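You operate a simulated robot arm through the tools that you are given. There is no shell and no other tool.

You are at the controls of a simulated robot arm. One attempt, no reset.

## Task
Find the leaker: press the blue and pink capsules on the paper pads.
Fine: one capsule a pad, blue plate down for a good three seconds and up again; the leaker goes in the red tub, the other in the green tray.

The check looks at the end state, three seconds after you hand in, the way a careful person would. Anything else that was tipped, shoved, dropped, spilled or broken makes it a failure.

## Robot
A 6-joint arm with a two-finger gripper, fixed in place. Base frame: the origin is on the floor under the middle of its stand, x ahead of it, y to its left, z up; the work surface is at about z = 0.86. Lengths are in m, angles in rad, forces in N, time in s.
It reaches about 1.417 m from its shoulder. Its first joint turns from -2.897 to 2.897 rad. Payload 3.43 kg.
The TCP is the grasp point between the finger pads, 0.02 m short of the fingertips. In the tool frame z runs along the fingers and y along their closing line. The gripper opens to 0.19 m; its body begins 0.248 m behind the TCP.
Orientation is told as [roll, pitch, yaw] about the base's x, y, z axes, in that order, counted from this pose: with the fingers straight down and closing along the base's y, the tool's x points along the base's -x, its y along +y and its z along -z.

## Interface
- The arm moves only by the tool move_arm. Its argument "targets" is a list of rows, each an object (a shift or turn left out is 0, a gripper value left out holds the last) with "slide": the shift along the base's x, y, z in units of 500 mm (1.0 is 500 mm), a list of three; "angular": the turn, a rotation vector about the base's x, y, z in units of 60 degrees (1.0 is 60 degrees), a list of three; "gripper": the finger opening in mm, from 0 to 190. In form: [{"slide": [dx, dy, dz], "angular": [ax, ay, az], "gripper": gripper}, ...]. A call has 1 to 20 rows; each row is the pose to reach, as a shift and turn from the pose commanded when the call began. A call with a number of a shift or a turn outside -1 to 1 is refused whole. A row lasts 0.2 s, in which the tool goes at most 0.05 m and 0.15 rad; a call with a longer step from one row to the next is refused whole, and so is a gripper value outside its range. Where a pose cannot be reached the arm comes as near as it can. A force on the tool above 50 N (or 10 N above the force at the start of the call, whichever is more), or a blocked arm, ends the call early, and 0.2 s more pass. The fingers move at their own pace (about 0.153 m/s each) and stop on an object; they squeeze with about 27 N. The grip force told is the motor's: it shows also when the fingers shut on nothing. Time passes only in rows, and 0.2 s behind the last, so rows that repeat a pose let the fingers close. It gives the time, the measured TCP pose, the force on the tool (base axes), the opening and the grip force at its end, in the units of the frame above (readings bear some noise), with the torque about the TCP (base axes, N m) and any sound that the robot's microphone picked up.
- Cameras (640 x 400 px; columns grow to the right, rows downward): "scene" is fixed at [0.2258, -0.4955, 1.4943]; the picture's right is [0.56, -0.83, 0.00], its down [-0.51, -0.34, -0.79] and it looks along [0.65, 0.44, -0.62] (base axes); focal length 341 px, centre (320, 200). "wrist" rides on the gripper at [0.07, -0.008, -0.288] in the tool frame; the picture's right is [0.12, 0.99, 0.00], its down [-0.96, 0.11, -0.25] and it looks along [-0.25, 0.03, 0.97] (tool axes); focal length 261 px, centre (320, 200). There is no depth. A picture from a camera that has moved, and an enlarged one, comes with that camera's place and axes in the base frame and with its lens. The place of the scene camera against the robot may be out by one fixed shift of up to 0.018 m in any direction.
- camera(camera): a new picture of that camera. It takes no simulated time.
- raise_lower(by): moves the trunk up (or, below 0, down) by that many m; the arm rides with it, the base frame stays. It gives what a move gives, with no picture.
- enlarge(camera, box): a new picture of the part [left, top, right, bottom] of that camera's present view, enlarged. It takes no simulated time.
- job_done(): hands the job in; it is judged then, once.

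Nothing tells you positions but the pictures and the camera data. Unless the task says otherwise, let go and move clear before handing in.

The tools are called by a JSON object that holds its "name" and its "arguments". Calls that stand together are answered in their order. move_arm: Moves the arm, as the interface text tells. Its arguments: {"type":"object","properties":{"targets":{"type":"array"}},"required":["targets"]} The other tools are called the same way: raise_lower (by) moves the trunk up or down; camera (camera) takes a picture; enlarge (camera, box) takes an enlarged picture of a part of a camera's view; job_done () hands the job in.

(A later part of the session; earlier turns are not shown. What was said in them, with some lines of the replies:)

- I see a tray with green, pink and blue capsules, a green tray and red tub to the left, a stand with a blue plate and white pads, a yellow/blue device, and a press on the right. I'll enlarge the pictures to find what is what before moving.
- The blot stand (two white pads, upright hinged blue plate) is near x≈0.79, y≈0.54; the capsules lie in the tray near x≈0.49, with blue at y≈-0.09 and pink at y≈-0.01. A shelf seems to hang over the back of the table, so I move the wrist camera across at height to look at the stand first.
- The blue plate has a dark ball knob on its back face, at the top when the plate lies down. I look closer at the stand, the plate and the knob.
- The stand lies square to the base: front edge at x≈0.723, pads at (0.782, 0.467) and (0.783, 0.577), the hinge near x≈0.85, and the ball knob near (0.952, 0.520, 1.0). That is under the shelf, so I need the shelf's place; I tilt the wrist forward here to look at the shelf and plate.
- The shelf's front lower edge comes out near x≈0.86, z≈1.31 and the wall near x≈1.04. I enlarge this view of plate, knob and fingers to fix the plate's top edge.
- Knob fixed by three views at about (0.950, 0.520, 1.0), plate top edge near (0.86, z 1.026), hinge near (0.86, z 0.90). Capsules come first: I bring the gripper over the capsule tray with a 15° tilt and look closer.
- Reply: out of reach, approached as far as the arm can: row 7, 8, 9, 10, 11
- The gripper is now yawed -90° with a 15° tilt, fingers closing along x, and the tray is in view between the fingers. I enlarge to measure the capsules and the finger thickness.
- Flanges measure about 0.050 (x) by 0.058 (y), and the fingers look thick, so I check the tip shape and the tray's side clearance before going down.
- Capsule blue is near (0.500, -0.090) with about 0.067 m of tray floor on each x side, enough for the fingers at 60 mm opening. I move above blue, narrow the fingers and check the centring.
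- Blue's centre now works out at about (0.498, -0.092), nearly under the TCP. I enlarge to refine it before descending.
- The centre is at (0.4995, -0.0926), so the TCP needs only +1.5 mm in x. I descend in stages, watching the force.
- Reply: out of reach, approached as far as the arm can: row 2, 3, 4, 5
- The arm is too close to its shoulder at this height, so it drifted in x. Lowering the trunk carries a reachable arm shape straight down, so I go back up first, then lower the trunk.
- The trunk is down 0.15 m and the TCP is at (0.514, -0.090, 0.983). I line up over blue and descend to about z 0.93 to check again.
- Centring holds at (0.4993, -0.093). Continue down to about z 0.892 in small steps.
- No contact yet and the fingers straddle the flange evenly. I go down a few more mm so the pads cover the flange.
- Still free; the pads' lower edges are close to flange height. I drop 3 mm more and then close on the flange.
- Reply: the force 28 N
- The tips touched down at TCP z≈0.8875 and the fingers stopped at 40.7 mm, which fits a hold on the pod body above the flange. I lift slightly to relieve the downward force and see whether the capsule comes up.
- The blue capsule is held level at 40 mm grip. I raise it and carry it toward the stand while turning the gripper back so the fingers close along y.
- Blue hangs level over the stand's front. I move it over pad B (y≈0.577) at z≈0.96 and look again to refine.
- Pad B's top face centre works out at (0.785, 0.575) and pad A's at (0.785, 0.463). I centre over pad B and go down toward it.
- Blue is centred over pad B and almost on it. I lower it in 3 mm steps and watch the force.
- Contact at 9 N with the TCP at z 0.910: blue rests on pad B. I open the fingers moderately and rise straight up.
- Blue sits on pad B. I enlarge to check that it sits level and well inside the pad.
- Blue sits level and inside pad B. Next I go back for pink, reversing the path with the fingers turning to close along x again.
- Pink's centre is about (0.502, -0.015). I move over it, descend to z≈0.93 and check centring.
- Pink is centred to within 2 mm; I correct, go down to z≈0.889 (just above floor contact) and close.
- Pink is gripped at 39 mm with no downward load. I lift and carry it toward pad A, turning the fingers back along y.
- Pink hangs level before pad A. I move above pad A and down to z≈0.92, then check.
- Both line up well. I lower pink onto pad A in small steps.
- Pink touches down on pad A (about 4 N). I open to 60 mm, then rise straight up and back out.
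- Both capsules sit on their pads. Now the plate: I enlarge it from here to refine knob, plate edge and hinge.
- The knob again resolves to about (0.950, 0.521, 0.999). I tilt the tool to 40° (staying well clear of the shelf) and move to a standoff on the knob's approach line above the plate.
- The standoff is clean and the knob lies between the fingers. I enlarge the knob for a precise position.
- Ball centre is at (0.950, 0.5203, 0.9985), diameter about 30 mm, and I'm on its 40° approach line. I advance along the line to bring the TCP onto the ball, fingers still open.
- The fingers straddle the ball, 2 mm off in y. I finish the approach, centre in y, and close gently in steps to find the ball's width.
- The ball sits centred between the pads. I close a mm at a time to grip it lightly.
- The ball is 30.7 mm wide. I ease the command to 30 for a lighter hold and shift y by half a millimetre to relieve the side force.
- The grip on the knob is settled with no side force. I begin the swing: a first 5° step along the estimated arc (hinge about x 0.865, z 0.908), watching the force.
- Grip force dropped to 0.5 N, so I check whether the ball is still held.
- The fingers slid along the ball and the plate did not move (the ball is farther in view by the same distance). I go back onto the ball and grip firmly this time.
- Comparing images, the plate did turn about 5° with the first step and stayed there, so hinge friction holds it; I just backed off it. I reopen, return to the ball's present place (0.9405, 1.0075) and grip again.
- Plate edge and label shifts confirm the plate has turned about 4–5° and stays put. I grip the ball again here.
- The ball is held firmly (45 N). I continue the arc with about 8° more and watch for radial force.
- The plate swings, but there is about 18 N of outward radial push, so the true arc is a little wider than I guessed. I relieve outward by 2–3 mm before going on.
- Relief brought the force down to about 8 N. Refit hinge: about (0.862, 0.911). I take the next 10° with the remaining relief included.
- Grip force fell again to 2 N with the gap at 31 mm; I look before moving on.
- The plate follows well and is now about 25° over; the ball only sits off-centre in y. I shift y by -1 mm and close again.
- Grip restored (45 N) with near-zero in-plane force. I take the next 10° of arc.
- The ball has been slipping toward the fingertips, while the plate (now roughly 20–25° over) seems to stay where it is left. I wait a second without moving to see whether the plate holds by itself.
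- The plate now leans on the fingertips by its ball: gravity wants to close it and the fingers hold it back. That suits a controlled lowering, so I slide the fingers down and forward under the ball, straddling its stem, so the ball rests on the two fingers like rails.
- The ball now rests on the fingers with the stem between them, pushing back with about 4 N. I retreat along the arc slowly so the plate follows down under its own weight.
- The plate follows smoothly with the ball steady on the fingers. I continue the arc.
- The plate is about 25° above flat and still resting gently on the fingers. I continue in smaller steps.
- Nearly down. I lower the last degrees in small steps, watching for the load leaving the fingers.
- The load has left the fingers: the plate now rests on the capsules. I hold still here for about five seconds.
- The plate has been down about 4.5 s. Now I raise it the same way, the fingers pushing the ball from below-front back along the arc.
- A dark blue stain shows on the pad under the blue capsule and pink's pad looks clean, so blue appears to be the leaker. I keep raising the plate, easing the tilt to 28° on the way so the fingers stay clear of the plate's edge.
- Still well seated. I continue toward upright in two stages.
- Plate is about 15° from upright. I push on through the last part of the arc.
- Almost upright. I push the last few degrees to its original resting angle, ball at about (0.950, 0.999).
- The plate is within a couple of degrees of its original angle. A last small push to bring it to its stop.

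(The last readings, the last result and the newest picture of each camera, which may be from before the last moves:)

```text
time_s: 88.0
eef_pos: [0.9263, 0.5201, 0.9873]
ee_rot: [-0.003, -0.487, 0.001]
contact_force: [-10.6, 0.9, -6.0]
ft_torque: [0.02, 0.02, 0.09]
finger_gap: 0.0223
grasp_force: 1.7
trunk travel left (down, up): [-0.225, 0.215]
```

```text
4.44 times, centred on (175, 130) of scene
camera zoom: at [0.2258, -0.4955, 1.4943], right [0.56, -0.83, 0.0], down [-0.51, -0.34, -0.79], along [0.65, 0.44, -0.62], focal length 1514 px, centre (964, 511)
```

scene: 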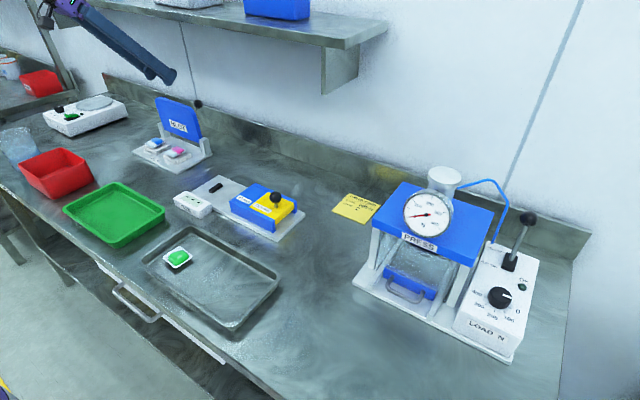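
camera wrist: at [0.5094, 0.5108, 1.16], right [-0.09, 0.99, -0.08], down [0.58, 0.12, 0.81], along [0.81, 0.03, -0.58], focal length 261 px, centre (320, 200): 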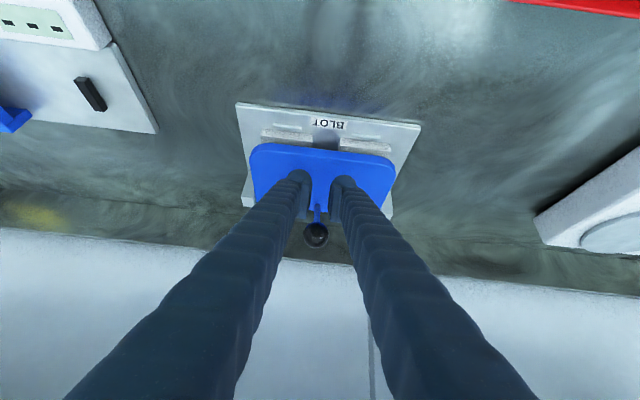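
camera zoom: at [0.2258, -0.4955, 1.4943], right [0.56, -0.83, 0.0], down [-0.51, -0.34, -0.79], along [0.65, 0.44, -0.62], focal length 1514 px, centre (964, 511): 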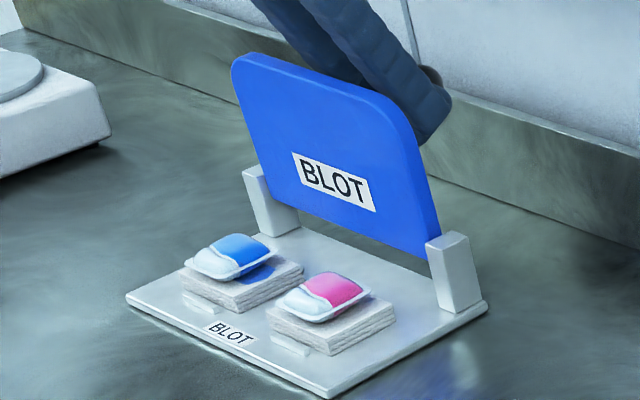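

The plate is back at its original angle against its stop (10 N, and it matches the first picture). I ease off the ball and withdraw up along the finger axis.

{"name": "move_arm", "arguments": {"targets": [{"slide": [-0.006, 0, -0.002]}, {"slide": [-0.012, 0, -0.002]}, {"slide": [-0.018, 0, 0.01]}, {"slide": [-0.03, 0, 0.033]}, {"slide": [-0.055, 0, 0.08]}, {"slide": [-0.09, 0, 0.145]}, {"slide": [-0.13, 0, 0.22]}, {"slide": [-0.2, 0, 0.26]}, {"slide": [-0.28, 0, 0.28]}]}}

{"name": "enlarge", "arguments": {"camera": "scene", "box": [130, 85, 220, 175]}}

{"name": "camera", "arguments": {"camera": "wrist"}}

```text
time_s: 90.0
eef_pos: [0.7852, 0.5196, 1.1302]
ee_rot: [0.001, -0.49, 0.0]
contact_force: [0.2, -0.2, 0.8]
ft_torque: [-0.01, -0.03, -0.07]
finger_gap: 0.0202
grasp_force: 0.1
trunk travel left (down, up): [-0.225, 0.215]
```

```text
4.44 times, centred on (175, 130) of scene
camera zoom: at [0.2258, -0.4955, 1.4943], right [0.56, -0.83, 0.0], down [-0.51, -0.34, -0.79], along [0.65, 0.44, -0.62], focal length 1514 px, centre (964, 511)
```

zoom: 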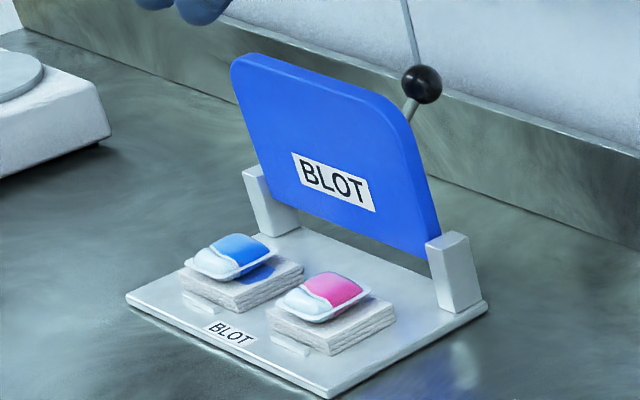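

```text
taken
camera wrist: at [0.5872, 0.5107, 1.3502], right [-0.11, 0.99, -0.06], down [0.73, 0.12, 0.67], along [0.67, 0.03, -0.74], focal length 261 px, centre (320, 200)
```

wrist: 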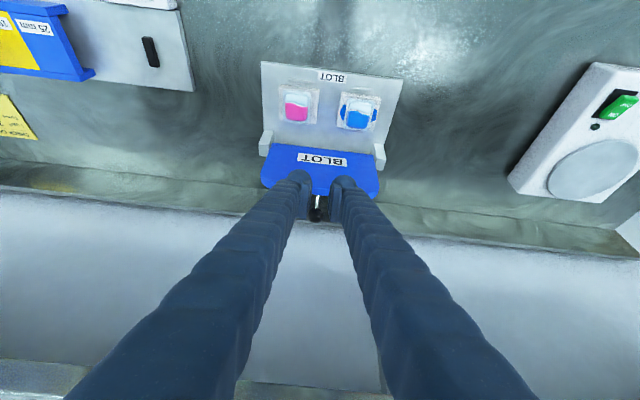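

The plate stands exactly as at the start, and the capsules have not moved. I enlarge both pads to be sure which one stained.

{"name": "enlarge", "arguments": {"camera": "wrist", "box": [255, 55, 415, 160]}}

{"name": "enlarge", "arguments": {"camera": "scene", "box": [140, 125, 200, 175]}}

```text
3.81 times, centred on (335, 108) of wrist
camera zoom: at [0.5872, 0.5107, 1.3502], right [-0.11, 0.99, -0.06], down [0.73, 0.12, 0.67], along [0.67, 0.03, -0.74], focal length 993 px, centre (263, 552)
```

zoom: 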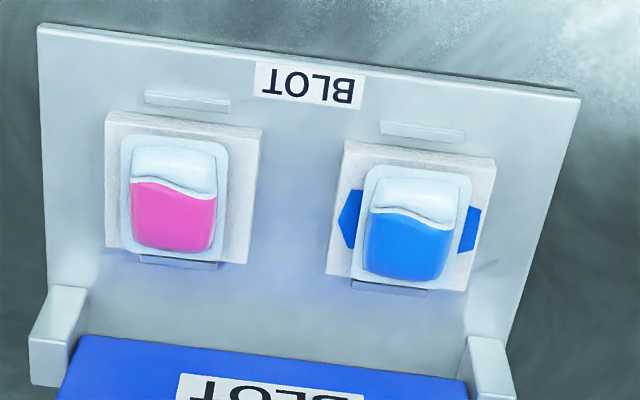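

```text
8.00 times, centred on (170, 150) of scene
camera zoom: at [0.2258, -0.4955, 1.4943], right [0.56, -0.83, 0.0], down [-0.51, -0.34, -0.79], along [0.65, 0.44, -0.62], focal length 2726 px, centre (1520, 600)
```

zoom: 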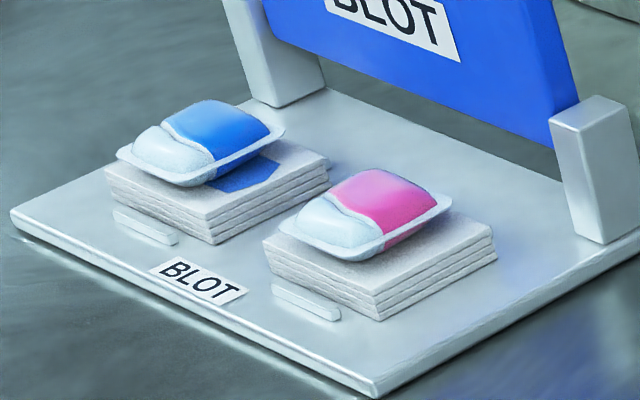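

The blue stain lies under the blue capsule only: blue is the leaker and goes in the red tub, pink in the green tray. I set the tilt back to 15°, open to 60 mm and come over blue.

{"name": "move_arm", "arguments": {"targets": [{"slide": [-0.02, 0.03, 0], "angular": [0, 0.07, 0], "gripper": 40}, {"slide": [-0.04, 0.07, 0], "angular": [0, 0.14, 0], "gripper": 60}, {"slide": [-0.05, 0.1096, 0], "angular": [0, 0.2167, 0], "gripper": 60}, {"slide": [-0.03, 0.1096, -0.08], "angular": [0, 0.2167, 0]}, {"slide": [-0.01, 0.1096, -0.16], "angular": [0, 0.2167, 0]}, {"slide": [0.0016, 0.1096, -0.24], "angular": [0, 0.2167, 0]}, {"slide": [0.0016, 0.1096, -0.32], "angular": [0, 0.2167, 0]}, {"slide": [0.0016, 0.1096, -0.36], "angular": [0, 0.2167, 0]}, {"slide": [0.0016, 0.1096, -0.36], "angular": [0, 0.2167, 0]}]}}

{"name": "enlarge", "arguments": {"camera": "wrist", "box": [230, 100, 410, 260]}}

{"name": "enlarge", "arguments": {"camera": "scene", "box": [120, 70, 220, 180]}}

```text
time_s: 92.0
eef_pos: [0.7885, 0.5767, 0.9485]
ee_rot: [-0.002, -0.262, 0.002]
contact_force: [-0.1, 0.0, 0.0]
ft_torque: [-0.01, -0.02, 0.01]
finger_gap: 0.0601
grasp_force: 0.0
trunk travel left (down, up): [-0.225, 0.215]
```

```text
2.50 times, centred on (320, 180) of wrist
camera zoom: at [0.644, 0.5671, 1.2075], right [-0.12, 0.99, -0.03], down [0.87, 0.12, 0.49], along [0.49, 0.03, -0.87], focal length 652 px, centre (320, 250)
```

zoom: 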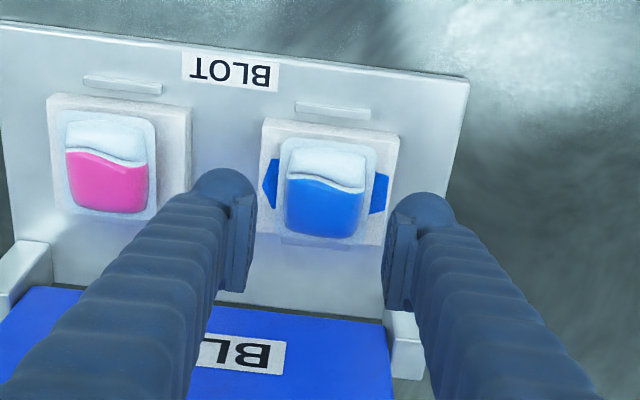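

```text
3.64 times, centred on (170, 125) of scene
camera zoom: at [0.2258, -0.4955, 1.4943], right [0.56, -0.83, 0.0], down [-0.51, -0.34, -0.79], along [0.65, 0.44, -0.62], focal length 1239 px, centre (866, 473)
```

zoom: 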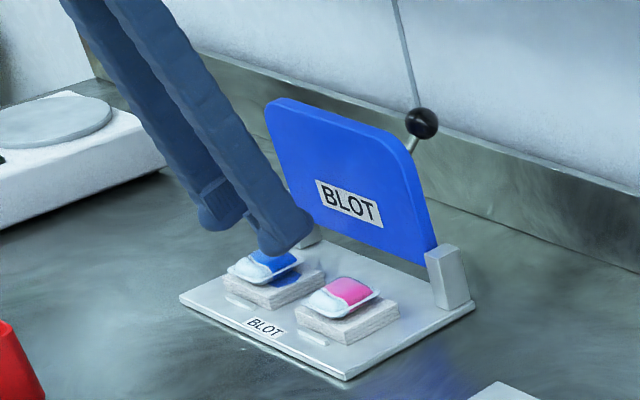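

Blue's centre is at (0.7834, 0.5756). I correct, descend to z≈0.911 and close on it.

{"name": "move_arm", "arguments": {"targets": [{"slide": [-0.007, -0.0024, 0]}, {"slide": [-0.007, -0.0024, -0.03]}, {"slide": [-0.007, -0.0024, -0.055]}, {"slide": [-0.007, -0.0024, -0.073]}, {"slide": [-0.007, -0.0024, -0.073]}]}}

{"name": "move_arm", "arguments": {"targets": [{"gripper": 52}, {"gripper": 44}, {"gripper": 38}, {"gripper": 38}, {"gripper": 38}]}}

{"name": "enlarge", "arguments": {"camera": "wrist", "box": [230, 100, 410, 260]}}

```text
time_s: 93.2
eef_pos: [0.784, 0.5731, 0.9107]
ee_rot: [0.0, -0.262, 0.001]
contact_force: [-0.6, -1.0, -0.4]
ft_torque: [0.0, 0.02, 0.01]
finger_gap: 0.0601
grasp_force: 0.1
trunk travel left (down, up): [-0.225, 0.215]
```

```text
time_s: 94.3
eef_pos: [0.7847, 0.5739, 0.9108]
ee_rot: [0.0, -0.26, 0.002]
contact_force: [0.1, 0.8, -0.3]
ft_torque: [-0.02, -0.03, -0.01]
finger_gap: 0.0395
grasp_force: 26.5
trunk travel left (down, up): [-0.225, 0.215]
```

```text
2.50 times, centred on (320, 180) of wrist
camera zoom: at [0.6412, 0.5655, 1.1707], right [-0.12, 0.99, -0.03], down [0.87, 0.12, 0.49], along [0.49, 0.03, -0.87], focal length 652 px, centre (320, 250)
```

zoom: 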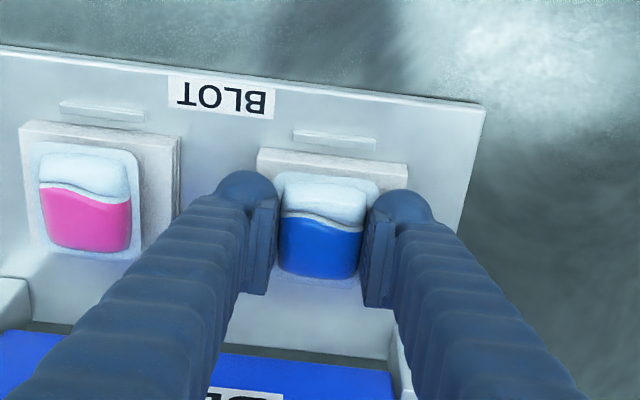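

Blue is gripped. I lift it and carry it toward the red tub, then look before lowering.

{"name": "move_arm", "arguments": {"targets": [{"slide": [0, 0, 0.03]}, {"slide": [0, 0, 0.1]}, {"slide": [0, 0, 0.19]}, {"slide": [-0.02, 0, 0.27]}, {"slide": [-0.08, 0.02, 0.3]}, {"slide": [-0.16, 0.05, 0.3]}, {"slide": [-0.24, 0.08, 0.3]}, {"slide": [-0.32, 0.11, 0.3]}, {"slide": [-0.4, 0.14, 0.3]}, {"slide": [-0.48, 0.17, 0.3]}, {"slide": [-0.54, 0.19, 0.3]}, {"slide": [-0.54, 0.19, 0.3]}]}}

{"name": "camera", "arguments": {"camera": "wrist"}}

{"name": "camera", "arguments": {"camera": "scene"}}

```text
time_s: 97.0
eef_pos: [0.5127, 0.6689, 1.0616]
ee_rot: [-0.001, -0.261, 0.0]
contact_force: [0.6, 1.1, -0.2]
ft_torque: [-0.01, 0.02, -0.03]
finger_gap: 0.0391
grasp_force: 27.4
trunk travel left (down, up): [-0.225, 0.215]
```

```text
taken
camera wrist: at [0.3697, 0.6603, 1.3216], right [-0.12, 0.99, -0.03], down [0.87, 0.12, 0.49], along [0.49, 0.03, -0.87], focal length 261 px, centre (320, 200)
```

wrist: 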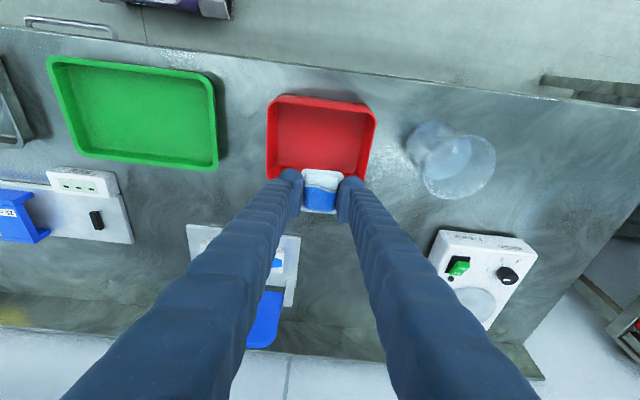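

```text
taken
```

scene: 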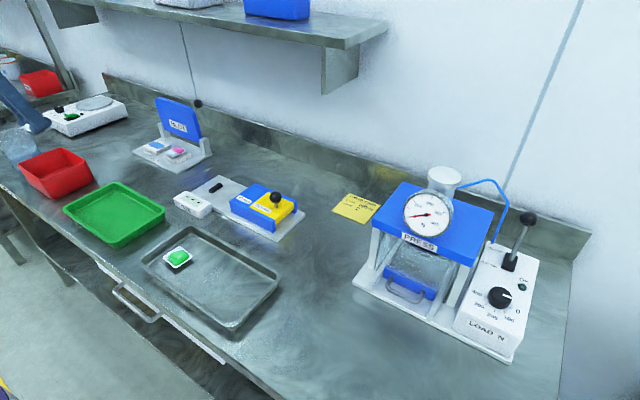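

Blue hangs just behind the tub's far rim; the rim is about x 0.43–0.555, y 0.585–0.738, z≈0.945. I enlarge to get the tub's inner floor.

{"name": "enlarge", "arguments": {"camera": "wrist", "box": [250, 80, 400, 220]}}

{"name": "enlarge", "arguments": {"camera": "scene", "box": [0, 80, 120, 220]}}

```text
2.86 times, centred on (325, 150) of wrist
camera zoom: at [0.3697, 0.6603, 1.3216], right [-0.12, 0.99, -0.03], down [0.87, 0.12, 0.49], along [0.49, 0.03, -0.87], focal length 745 px, centre (306, 343)
```

zoom: 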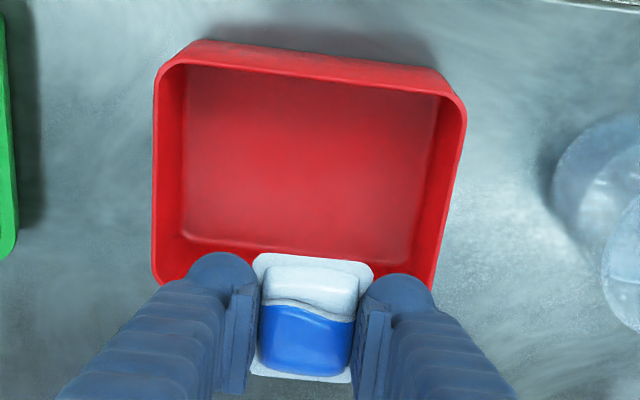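

```text
2.86 times, centred on (60, 150) of scene
camera zoom: at [0.2258, -0.4955, 1.4943], right [0.56, -0.83, 0.0], down [-0.51, -0.34, -0.79], along [0.65, 0.44, -0.62], focal length 974 px, centre (1063, 343)
```

zoom: 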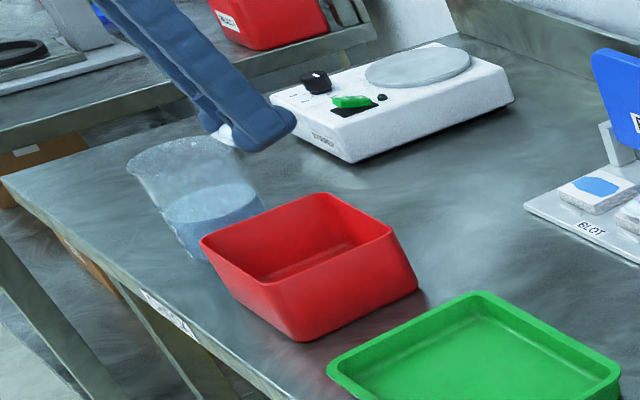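

The tub's inner floor spans about x 0.44–0.556, y 0.587–0.735 with near-vertical walls, centre (0.498, 0.661). I centre over it and lower into it.

{"name": "move_arm", "arguments": {"targets": [{"slide": [-0.025, -0.015, 0]}, {"slide": [-0.025, -0.015, -0.05]}, {"slide": [-0.025, -0.015, -0.12]}, {"slide": [-0.025, -0.015, -0.2]}, {"slide": [-0.025, -0.015, -0.2]}]}}

{"name": "enlarge", "arguments": {"camera": "wrist", "box": [230, 80, 410, 240]}}

{"name": "enlarge", "arguments": {"camera": "scene", "box": [0, 80, 120, 220]}}

```text
time_s: 98.2
eef_pos: [0.5005, 0.6606, 0.9612]
ee_rot: [0.0, -0.262, 0.002]
contact_force: [0.4, -0.5, -0.7]
ft_torque: [-0.05, 0.01, -0.03]
finger_gap: 0.0389
grasp_force: 27.1
trunk travel left (down, up): [-0.225, 0.215]
```

```text
2.50 times, centred on (320, 160) of wrist
camera zoom: at [0.3569, 0.6528, 1.2215], right [-0.12, 0.99, -0.03], down [0.87, 0.12, 0.49], along [0.49, 0.03, -0.87], focal length 652 px, centre (320, 300)
```

zoom: 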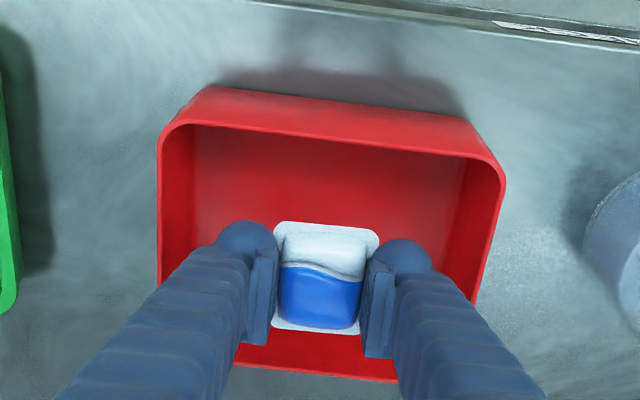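

```text
2.86 times, centred on (60, 150) of scene
camera zoom: at [0.2258, -0.4955, 1.4943], right [0.56, -0.83, 0.0], down [-0.51, -0.34, -0.79], along [0.65, 0.44, -0.62], focal length 974 px, centre (1063, 343)
```

zoom: 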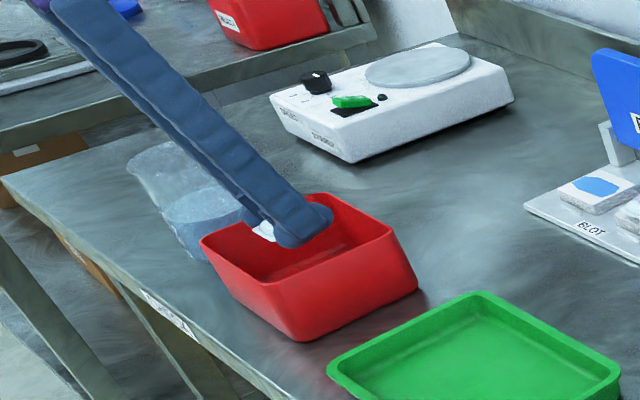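

Blue is inside the tub's outline with clearance all round. I lower further, then in small steps to the floor.

{"name": "move_arm", "arguments": {"targets": [{"slide": [-0.002, 0, -0.05]}, {"slide": [-0.002, 0, -0.1]}, {"slide": [-0.002, 0, -0.13]}, {"slide": [-0.002, 0, -0.13]}]}}

{"name": "move_arm", "arguments": {"targets": [{"slide": [0, 0, -0.006]}, {"slide": [0, 0, -0.006]}]}}

{"name": "enlarge", "arguments": {"camera": "wrist", "box": [230, 80, 410, 240]}}

```text
time_s: 99.2
eef_pos: [0.4995, 0.6615, 0.8972]
ee_rot: [0.001, -0.262, 0.002]
contact_force: [-0.7, -0.3, -0.1]
ft_torque: [-0.03, 0.0, 0.01]
finger_gap: 0.039
grasp_force: 24.5
trunk travel left (down, up): [-0.225, 0.215]
```

```text
time_s: 99.8
eef_pos: [0.4997, 0.6615, 0.895]
ee_rot: [-0.001, -0.262, 0.001]
contact_force: [0.2, 0.1, 0.0]
ft_torque: [-0.01, 0.0, -0.01]
finger_gap: 0.0394
grasp_force: 11.1
trunk travel left (down, up): [-0.225, 0.215]
```

```text
2.50 times, centred on (320, 160) of wrist
camera zoom: at [0.3564, 0.6526, 1.1536], right [-0.12, 0.99, -0.03], down [0.87, 0.12, 0.49], along [0.49, 0.03, -0.87], focal length 652 px, centre (320, 300)
```

zoom: 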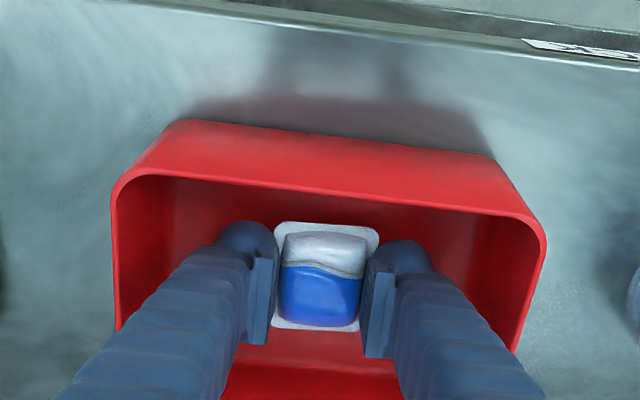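

{"name": "move_arm", "arguments": {"targets": [{"slide": [0, 0, -0.006]}, {"slide": [0, 0, -0.01]}, {"slide": [0, 0, -0.01]}]}}

{"name": "move_arm", "arguments": {"targets": [{"slide": [0, 0, -0.004]}, {"slide": [0, 0, -0.004]}]}}

```text
time_s: 100.5
eef_pos: [0.4992, 0.6614, 0.8895]
ee_rot: [0.0, -0.262, -0.001]
contact_force: [-0.6, -1.6, 6.3]
ft_torque: [-0.01, 0.08, -0.01]
finger_gap: 0.0394
grasp_force: 26.7
trunk travel left (down, up): [-0.225, 0.215]
```

```text
time_s: 101.2
eef_pos: [0.5002, 0.6611, 0.8887]
ee_rot: [0.002, -0.264, 0.001]
contact_force: [-0.3, -2.5, 22.1]
ft_torque: [-0.02, 0.19, 0.03]
finger_gap: 0.0392
grasp_force: 27.0
trunk travel left (down, up): [-0.225, 0.215]
```

Blue is on the tub floor. I ease up 2 mm, open the fingers to 52 mm and rise straight out.

{"name": "move_arm", "arguments": {"targets": [{"slide": [0, 0, 0.004]}, {"slide": [0, 0, 0.006], "gripper": 44}, {"slide": [0, 0, 0.006], "gripper": 50}, {"slide": [0, 0, 0.006], "gripper": 52}, {"slide": [0, 0, 0.006], "gripper": 52}]}}

{"name": "move_arm", "arguments": {"targets": [{"slide": [0, 0, 0.04]}, {"slide": [0, 0, 0.1]}, {"slide": [0, 0, 0.18]}, {"slide": [0, 0, 0.26]}, {"slide": [0.02, 0, 0.33]}]}}

{"name": "camera", "arguments": {"camera": "wrist"}}

{"name": "enlarge", "arguments": {"camera": "scene", "box": [0, 80, 120, 220]}}

```text
time_s: 102.3
eef_pos: [0.5004, 0.6612, 0.89]
ee_rot: [-0.001, -0.262, 0.002]
contact_force: [-0.3, 0.3, 0.4]
ft_torque: [0.02, 0.02, 0.02]
finger_gap: 0.0518
grasp_force: 0.0
trunk travel left (down, up): [-0.225, 0.215]
```

```text
time_s: 103.5
eef_pos: [0.5095, 0.6613, 1.0566]
ee_rot: [0.0, -0.262, 0.003]
contact_force: [0.4, 0.5, -1.1]
ft_torque: [-0.05, 0.0, 0.03]
finger_gap: 0.0522
grasp_force: 0.0
trunk travel left (down, up): [-0.225, 0.215]
```

```text
taken
camera wrist: at [0.3661, 0.6518, 1.3163], right [-0.12, 0.99, -0.03], down [0.87, 0.12, 0.49], along [0.49, 0.03, -0.87], focal length 261 px, centre (320, 200)
```

wrist: 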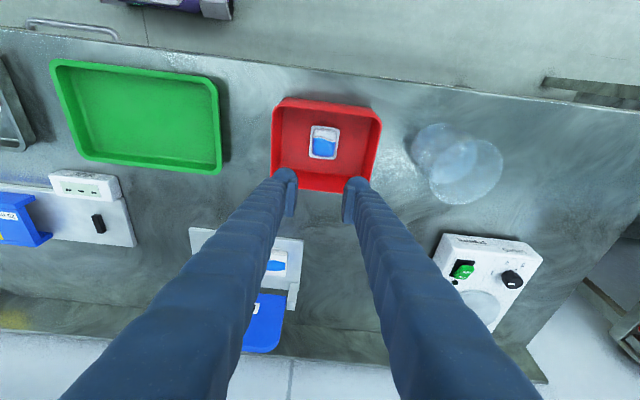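

```text
2.86 times, centred on (60, 150) of scene
camera zoom: at [0.2258, -0.4955, 1.4943], right [0.56, -0.83, 0.0], down [-0.51, -0.34, -0.79], along [0.65, 0.44, -0.62], focal length 974 px, centre (1063, 343)
```

zoom: 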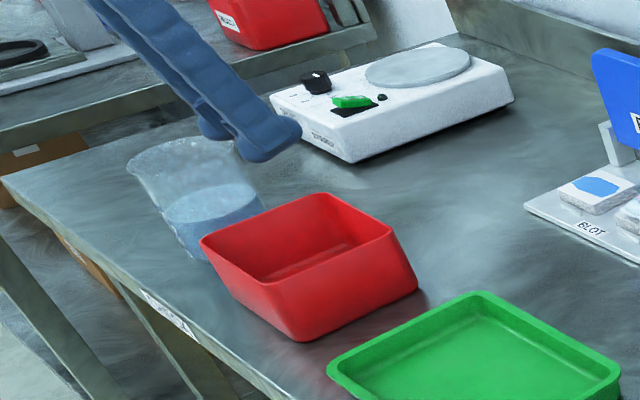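

Blue lies flat in the red tub. Now I go back for pink on pad A at about (0.785, 0.464).

{"name": "move_arm", "arguments": {"targets": [{"slide": [0.065, -0.05, 0], "gripper": 60}, {"slide": [0.13, -0.1, 0]}, {"slide": [0.195, -0.15, 0]}, {"slide": [0.26, -0.2, 0]}, {"slide": [0.325, -0.25, 0]}, {"slide": [0.39, -0.3, 0]}, {"slide": [0.45, -0.35, 0]}, {"slide": [0.51, -0.3936, 0]}, {"slide": [0.55, -0.3936, -0.06]}, {"slide": [0.551, -0.3936, -0.14]}, {"slide": [0.551, -0.3936, -0.21]}, {"slide": [0.551, -0.3936, -0.21]}]}}

{"name": "enlarge", "arguments": {"camera": "wrist", "box": [230, 100, 410, 260]}}

{"name": "enlarge", "arguments": {"camera": "scene", "box": [120, 70, 220, 180]}}

```text
time_s: 106.2
eef_pos: [0.7867, 0.463, 0.9494]
ee_rot: [0.0, -0.261, 0.003]
contact_force: [1.6, 0.2, -0.3]
ft_torque: [-0.02, 0.01, 0.01]
finger_gap: 0.0602
grasp_force: 0.0
trunk travel left (down, up): [-0.225, 0.215]
```

```text
2.50 times, centred on (320, 180) of wrist
camera zoom: at [0.6433, 0.4558, 1.2085], right [-0.12, 0.99, -0.03], down [0.87, 0.12, 0.49], along [0.49, 0.03, -0.87], focal length 652 px, centre (320, 250)
```

zoom: 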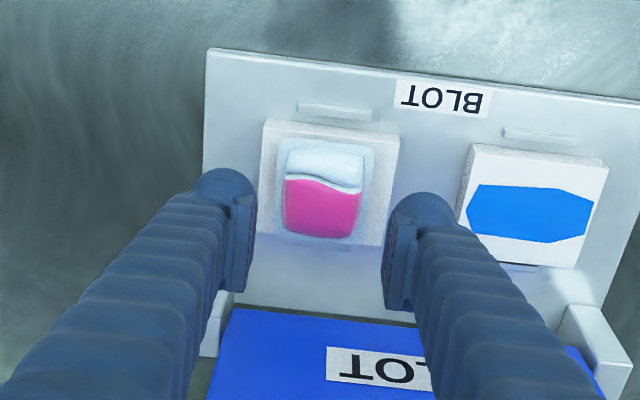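

```text
3.64 times, centred on (170, 125) of scene
camera zoom: at [0.2258, -0.4955, 1.4943], right [0.56, -0.83, 0.0], down [-0.51, -0.34, -0.79], along [0.65, 0.44, -0.62], focal length 1239 px, centre (866, 473)
```

zoom: 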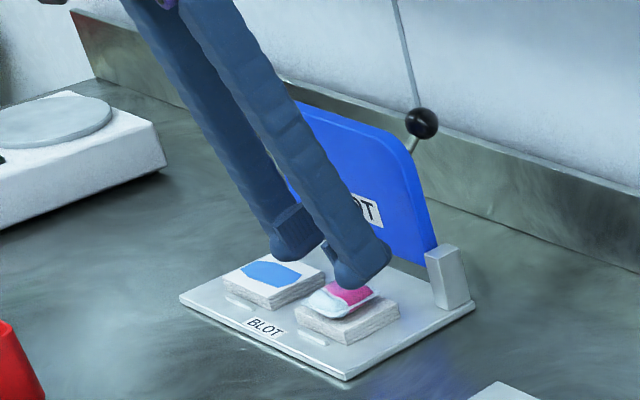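

Pink's centre is at (0.783, 0.465). I correct, descend to z≈0.911 and close.

{"name": "move_arm", "arguments": {"targets": [{"slide": [-0.006, 0.004, 0]}, {"slide": [-0.006, 0.004, -0.03]}, {"slide": [-0.006, 0.004, -0.06]}, {"slide": [-0.006, 0.004, -0.0765]}, {"slide": [-0.006, 0.004, -0.0765]}]}}

{"name": "move_arm", "arguments": {"targets": [{"gripper": 52}, {"gripper": 44}, {"gripper": 38}, {"gripper": 38}, {"gripper": 38}]}}

{"name": "enlarge", "arguments": {"camera": "wrist", "box": [230, 100, 410, 260]}}

```text
time_s: 107.3
eef_pos: [0.7834, 0.4661, 0.9122]
ee_rot: [-0.001, -0.262, 0.002]
contact_force: [0.4, 0.7, -0.3]
ft_torque: [0.02, 0.04, 0.01]
finger_gap: 0.0599
grasp_force: 0.1
trunk travel left (down, up): [-0.225, 0.215]
```

```text
time_s: 108.5
eef_pos: [0.7832, 0.4658, 0.9109]
ee_rot: [0.002, -0.26, 0.003]
contact_force: [0.6, -0.4, 0.1]
ft_torque: [0.0, -0.04, 0.0]
finger_gap: 0.0393
grasp_force: 26.8
trunk travel left (down, up): [-0.225, 0.215]
```

```text
2.50 times, centred on (320, 180) of wrist
camera zoom: at [0.6406, 0.4573, 1.1708], right [-0.12, 0.99, -0.03], down [0.87, 0.12, 0.49], along [0.49, 0.03, -0.87], focal length 652 px, centre (320, 250)
```

zoom: 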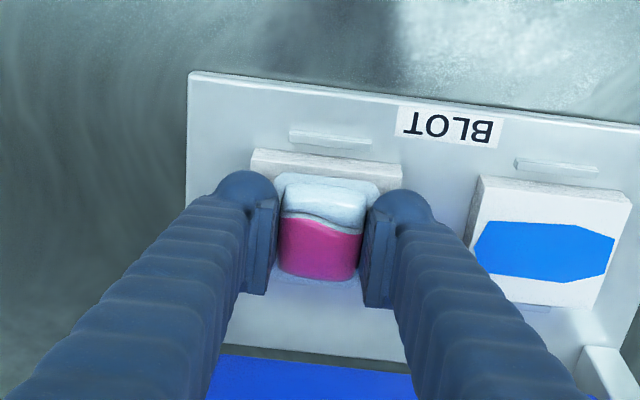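

Pink is gripped. I lift it and carry it over to the green tray.

{"name": "move_arm", "arguments": {"targets": [{"slide": [0, 0, 0.03]}, {"slide": [0, 0, 0.1]}, {"slide": [0, 0, 0.19]}, {"slide": [-0.02, 0, 0.27]}, {"slide": [-0.08, -0.02, 0.3]}, {"slide": [-0.16, -0.05, 0.3]}, {"slide": [-0.24, -0.08, 0.3]}, {"slide": [-0.32, -0.12, 0.3]}, {"slide": [-0.4, -0.16, 0.3]}, {"slide": [-0.47, -0.2, 0.3]}, {"slide": [-0.52, -0.21, 0.3]}, {"slide": [-0.52, -0.21, 0.3]}]}}

{"name": "camera", "arguments": {"camera": "wrist"}}

{"name": "camera", "arguments": {"camera": "scene"}}

```text
time_s: 111.2
eef_pos: [0.5233, 0.3591, 1.0597]
ee_rot: [-0.003, -0.258, -0.003]
contact_force: [-0.1, 0.2, -0.9]
ft_torque: [-0.01, 0.03, -0.01]
finger_gap: 0.0397
grasp_force: 27.5
trunk travel left (down, up): [-0.225, 0.215]
```

```text
taken
camera wrist: at [0.381, 0.3516, 1.3202], right [-0.11, 0.99, -0.03], down [0.87, 0.11, 0.49], along [0.49, 0.03, -0.87], focal length 261 px, centre (320, 200)
```

wrist: 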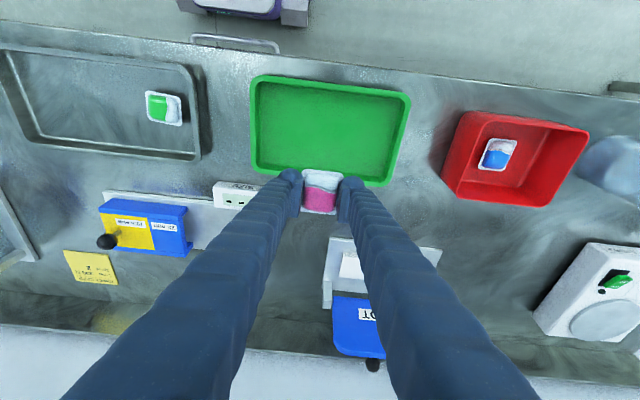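

```text
taken
```

scene: 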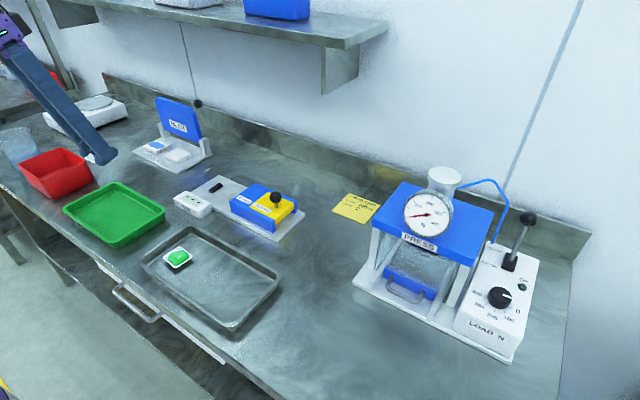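

The green tray's floor spans about x 0.426–0.572, y 0.244–0.488. I lower pink over it near (0.515, 0.364).

{"name": "move_arm", "arguments": {"targets": [{"slide": [-0.016, 0.01, -0.04]}, {"slide": [-0.016, 0.01, -0.12]}, {"slide": [-0.016, 0.01, -0.2]}, {"slide": [-0.016, 0.01, -0.27]}, {"slide": [-0.016, 0.01, -0.32]}, {"slide": [-0.016, 0.01, -0.32]}]}}

{"name": "enlarge", "arguments": {"camera": "wrist", "box": [200, 60, 440, 240]}}

{"name": "enlarge", "arguments": {"camera": "scene", "box": [40, 140, 180, 260]}}

```text
time_s: 112.5
eef_pos: [0.5148, 0.3664, 0.9015]
ee_rot: [-0.001, -0.263, 0.001]
contact_force: [0.3, 0.3, -1.4]
ft_torque: [0.0, 0.01, 0.0]
finger_gap: 0.0391
grasp_force: 26.8
trunk travel left (down, up): [-0.225, 0.215]
```

```text
2.22 times, centred on (320, 150) of wrist
camera zoom: at [0.3717, 0.3583, 1.161], right [-0.12, 0.99, -0.03], down [0.87, 0.12, 0.49], along [0.49, 0.03, -0.87], focal length 579 px, centre (320, 311)
```

zoom: 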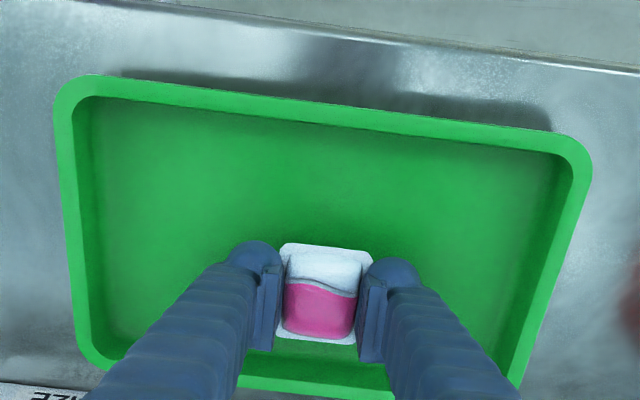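

```text
3.33 times, centred on (110, 200) of scene
camera zoom: at [0.2258, -0.4955, 1.4943], right [0.56, -0.83, 0.0], down [-0.51, -0.34, -0.79], along [0.65, 0.44, -0.62], focal length 1136 px, centre (1020, 200)
```

zoom: 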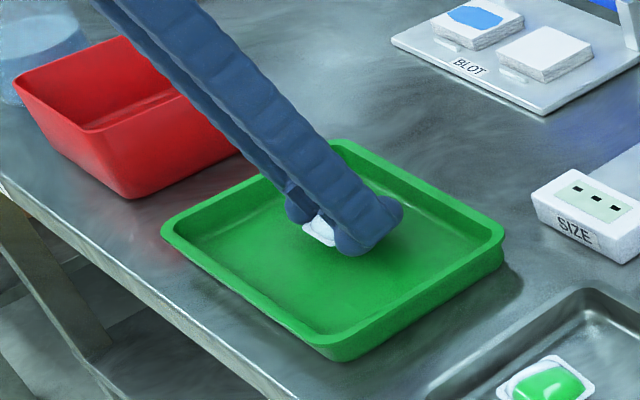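

Pink is inside the green tray and pad A below it is clean. I lower in small steps to the floor.

{"name": "move_arm", "arguments": {"targets": [{"slide": [0, 0, -0.008]}, {"slide": [0, 0, -0.016]}, {"slide": [0, 0, -0.016]}]}}

{"name": "move_arm", "arguments": {"targets": [{"slide": [0, 0, -0.006]}, {"slide": [0, 0, -0.006]}]}}

```text
time_s: 113.3
eef_pos: [0.5143, 0.3665, 0.8925]
ee_rot: [0.0, -0.26, 0.0]
contact_force: [-0.7, -0.1, 0.3]
ft_torque: [0.01, -0.01, 0.01]
finger_gap: 0.0392
grasp_force: 27.1
trunk travel left (down, up): [-0.225, 0.215]
```

```text
time_s: 114.0
eef_pos: [0.5146, 0.3663, 0.8922]
ee_rot: [0.001, -0.26, 0.001]
contact_force: [-0.1, -0.5, -0.9]
ft_torque: [-0.02, -0.01, 0.03]
finger_gap: 0.039
grasp_force: 27.1
trunk travel left (down, up): [-0.225, 0.215]
```

{"name": "move_arm", "arguments": {"targets": [{"slide": [0, 0, -0.004]}, {"slide": [0, 0, -0.004]}]}}

{"name": "move_arm", "arguments": {"targets": [{"slide": [0, 0, -0.003]}, {"slide": [0, 0, -0.003]}]}}

```text
time_s: 114.5
eef_pos: [0.5148, 0.3664, 0.8894]
ee_rot: [0.0, -0.261, 0.001]
contact_force: [1.1, 0.0, 15.5]
ft_torque: [0.25, 0.03, 0.02]
finger_gap: 0.0391
grasp_force: 27.2
trunk travel left (down, up): [-0.225, 0.215]
```

```text
time_s: 115.2
eef_pos: [0.5153, 0.3663, 0.8892]
ee_rot: [0.001, -0.263, -0.001]
contact_force: [3.9, 0.3, 27.6]
ft_torque: [0.15, 0.1, -0.04]
finger_gap: 0.0397
grasp_force: 27.3
trunk travel left (down, up): [-0.225, 0.215]
```

Pink is on the tray floor. I ease up 2.5 mm, open to 56 mm and rise straight up.

{"name": "move_arm", "arguments": {"targets": [{"slide": [0, 0, 0.004]}, {"slide": [0, 0, 0.007], "gripper": 44}, {"slide": [0, 0, 0.007], "gripper": 52}, {"slide": [0, 0, 0.007], "gripper": 56}, {"slide": [0, 0, 0.007], "gripper": 56}]}}

{"name": "move_arm", "arguments": {"targets": [{"slide": [0, 0, 0.04]}, {"slide": [0, 0, 0.1]}, {"slide": [0, 0, 0.18]}, {"slide": [0, 0, 0.26]}, {"slide": [0.04, 0, 0.34]}, {"slide": [0.08, 0.02, 0.42]}]}}

{"name": "camera", "arguments": {"camera": "wrist"}}

{"name": "camera", "arguments": {"camera": "scene"}}

```text
time_s: 116.3
eef_pos: [0.5148, 0.3664, 0.8903]
ee_rot: [-0.001, -0.262, 0.001]
contact_force: [0.3, 0.3, 0.1]
ft_torque: [0.01, 0.01, -0.02]
finger_gap: 0.056
grasp_force: 0.0
trunk travel left (down, up): [-0.225, 0.215]
```

```text
time_s: 117.8
eef_pos: [0.5552, 0.3752, 1.1008]
ee_rot: [-0.004, -0.261, -0.001]
contact_force: [0.5, 0.2, -0.7]
ft_torque: [0.06, -0.02, 0.01]
finger_gap: 0.056
grasp_force: 0.0
trunk travel left (down, up): [-0.225, 0.215]
```

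```text
taken
camera wrist: at [0.4124, 0.3666, 1.3603], right [-0.11, 0.99, -0.03], down [0.87, 0.12, 0.49], along [0.49, 0.03, -0.87], focal length 261 px, centre (320, 200)
```

wrist: 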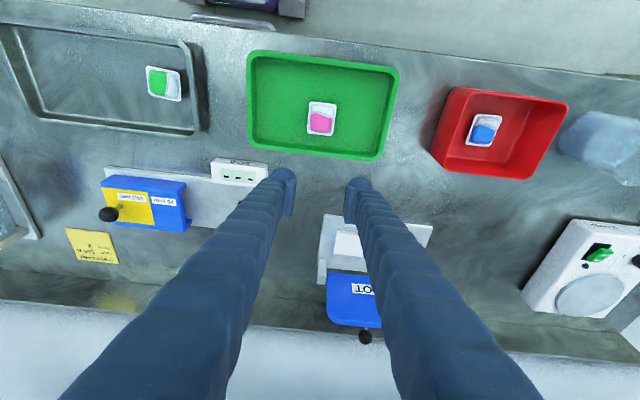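

```text
taken
```

scene: 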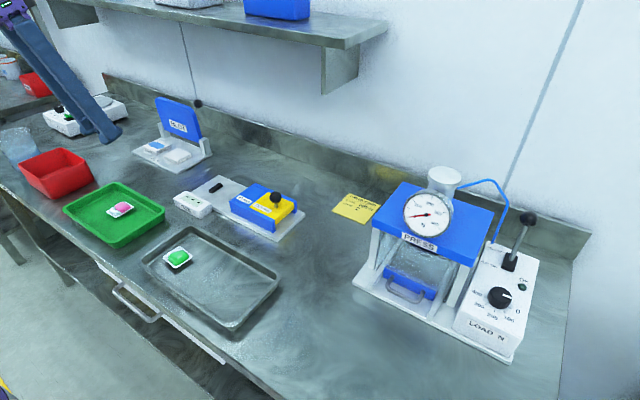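

Pink is in the green tray, blue in the red tub, the plate is up and green is untouched. I check details once more before handing in.

{"name": "enlarge", "arguments": {"camera": "wrist", "box": [230, 40, 580, 200]}}

{"name": "enlarge", "arguments": {"camera": "scene", "box": [0, 80, 240, 260]}}

{"name": "enlarge", "arguments": {"camera": "scene", "box": [130, 85, 220, 175]}}

```text
1.83 times, centred on (405, 120) of wrist
camera zoom: at [0.4124, 0.3666, 1.3603], right [-0.11, 0.99, -0.03], down [0.87, 0.12, 0.49], along [0.49, 0.03, -0.87], focal length 477 px, centre (165, 346)
```

zoom: 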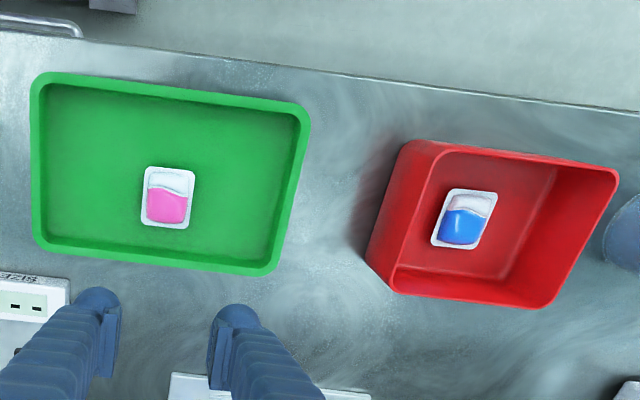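

```text
2.22 times, centred on (120, 170) of scene
camera zoom: at [0.2258, -0.4955, 1.4943], right [0.56, -0.83, 0.0], down [-0.51, -0.34, -0.79], along [0.65, 0.44, -0.62], focal length 757 px, centre (764, 267)
```

zoom: 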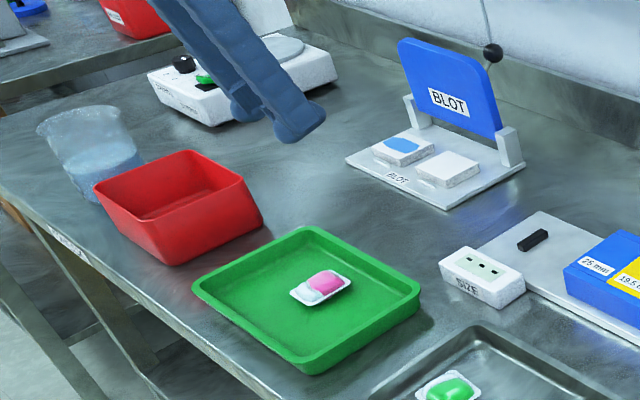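

```text
4.44 times, centred on (175, 130) of scene
camera zoom: at [0.2258, -0.4955, 1.4943], right [0.56, -0.83, 0.0], down [-0.51, -0.34, -0.79], along [0.65, 0.44, -0.62], focal length 1514 px, centre (964, 511)
```

zoom: 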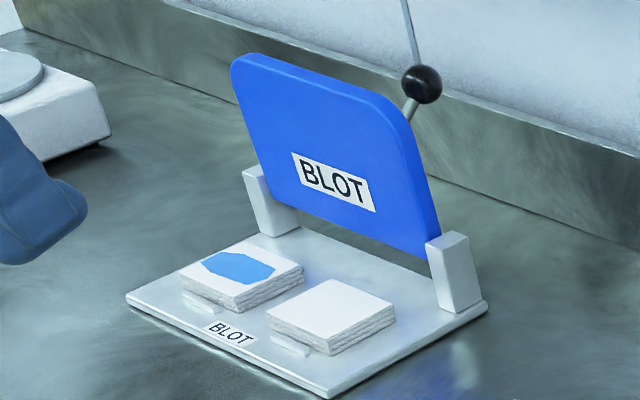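

Everything is in place: the stained pad marks blue as the leaker and blue lies in the red tub. Pink lies in the green tray, the plate is upright, the stand has not moved and the arm is clear, so I hand in.

{"name": "job_done", "arguments": {}}

```text
The job is handed in.
```

The blue capsule is the leaker. Its paper pad came up with a blue stain, and pink's pad stayed clean. Blue is now in the red tub and pink is in the green tray.

- **Test:** one capsule went on each pad. The blue plate rested on both under its own weight for more than four seconds, then went back up to where it started. I didn't press it down any harder.
- **Gripper slip:** my first grip on the plate's knob slipped, so I lowered and raised the plate with the knob resting on the fingers. The plate came down slowly and didn't drop onto the capsules.
- **End state:** the last pictures show the stand where it was and nothing tipped or spilled. I didn't touch the green capsule. The gripper is open and clear of everything. The trunk is still 0.15 m below its starting height, because I lowered it to reach the capsule tray.

The job is handed in; I haven't seen the check's result.
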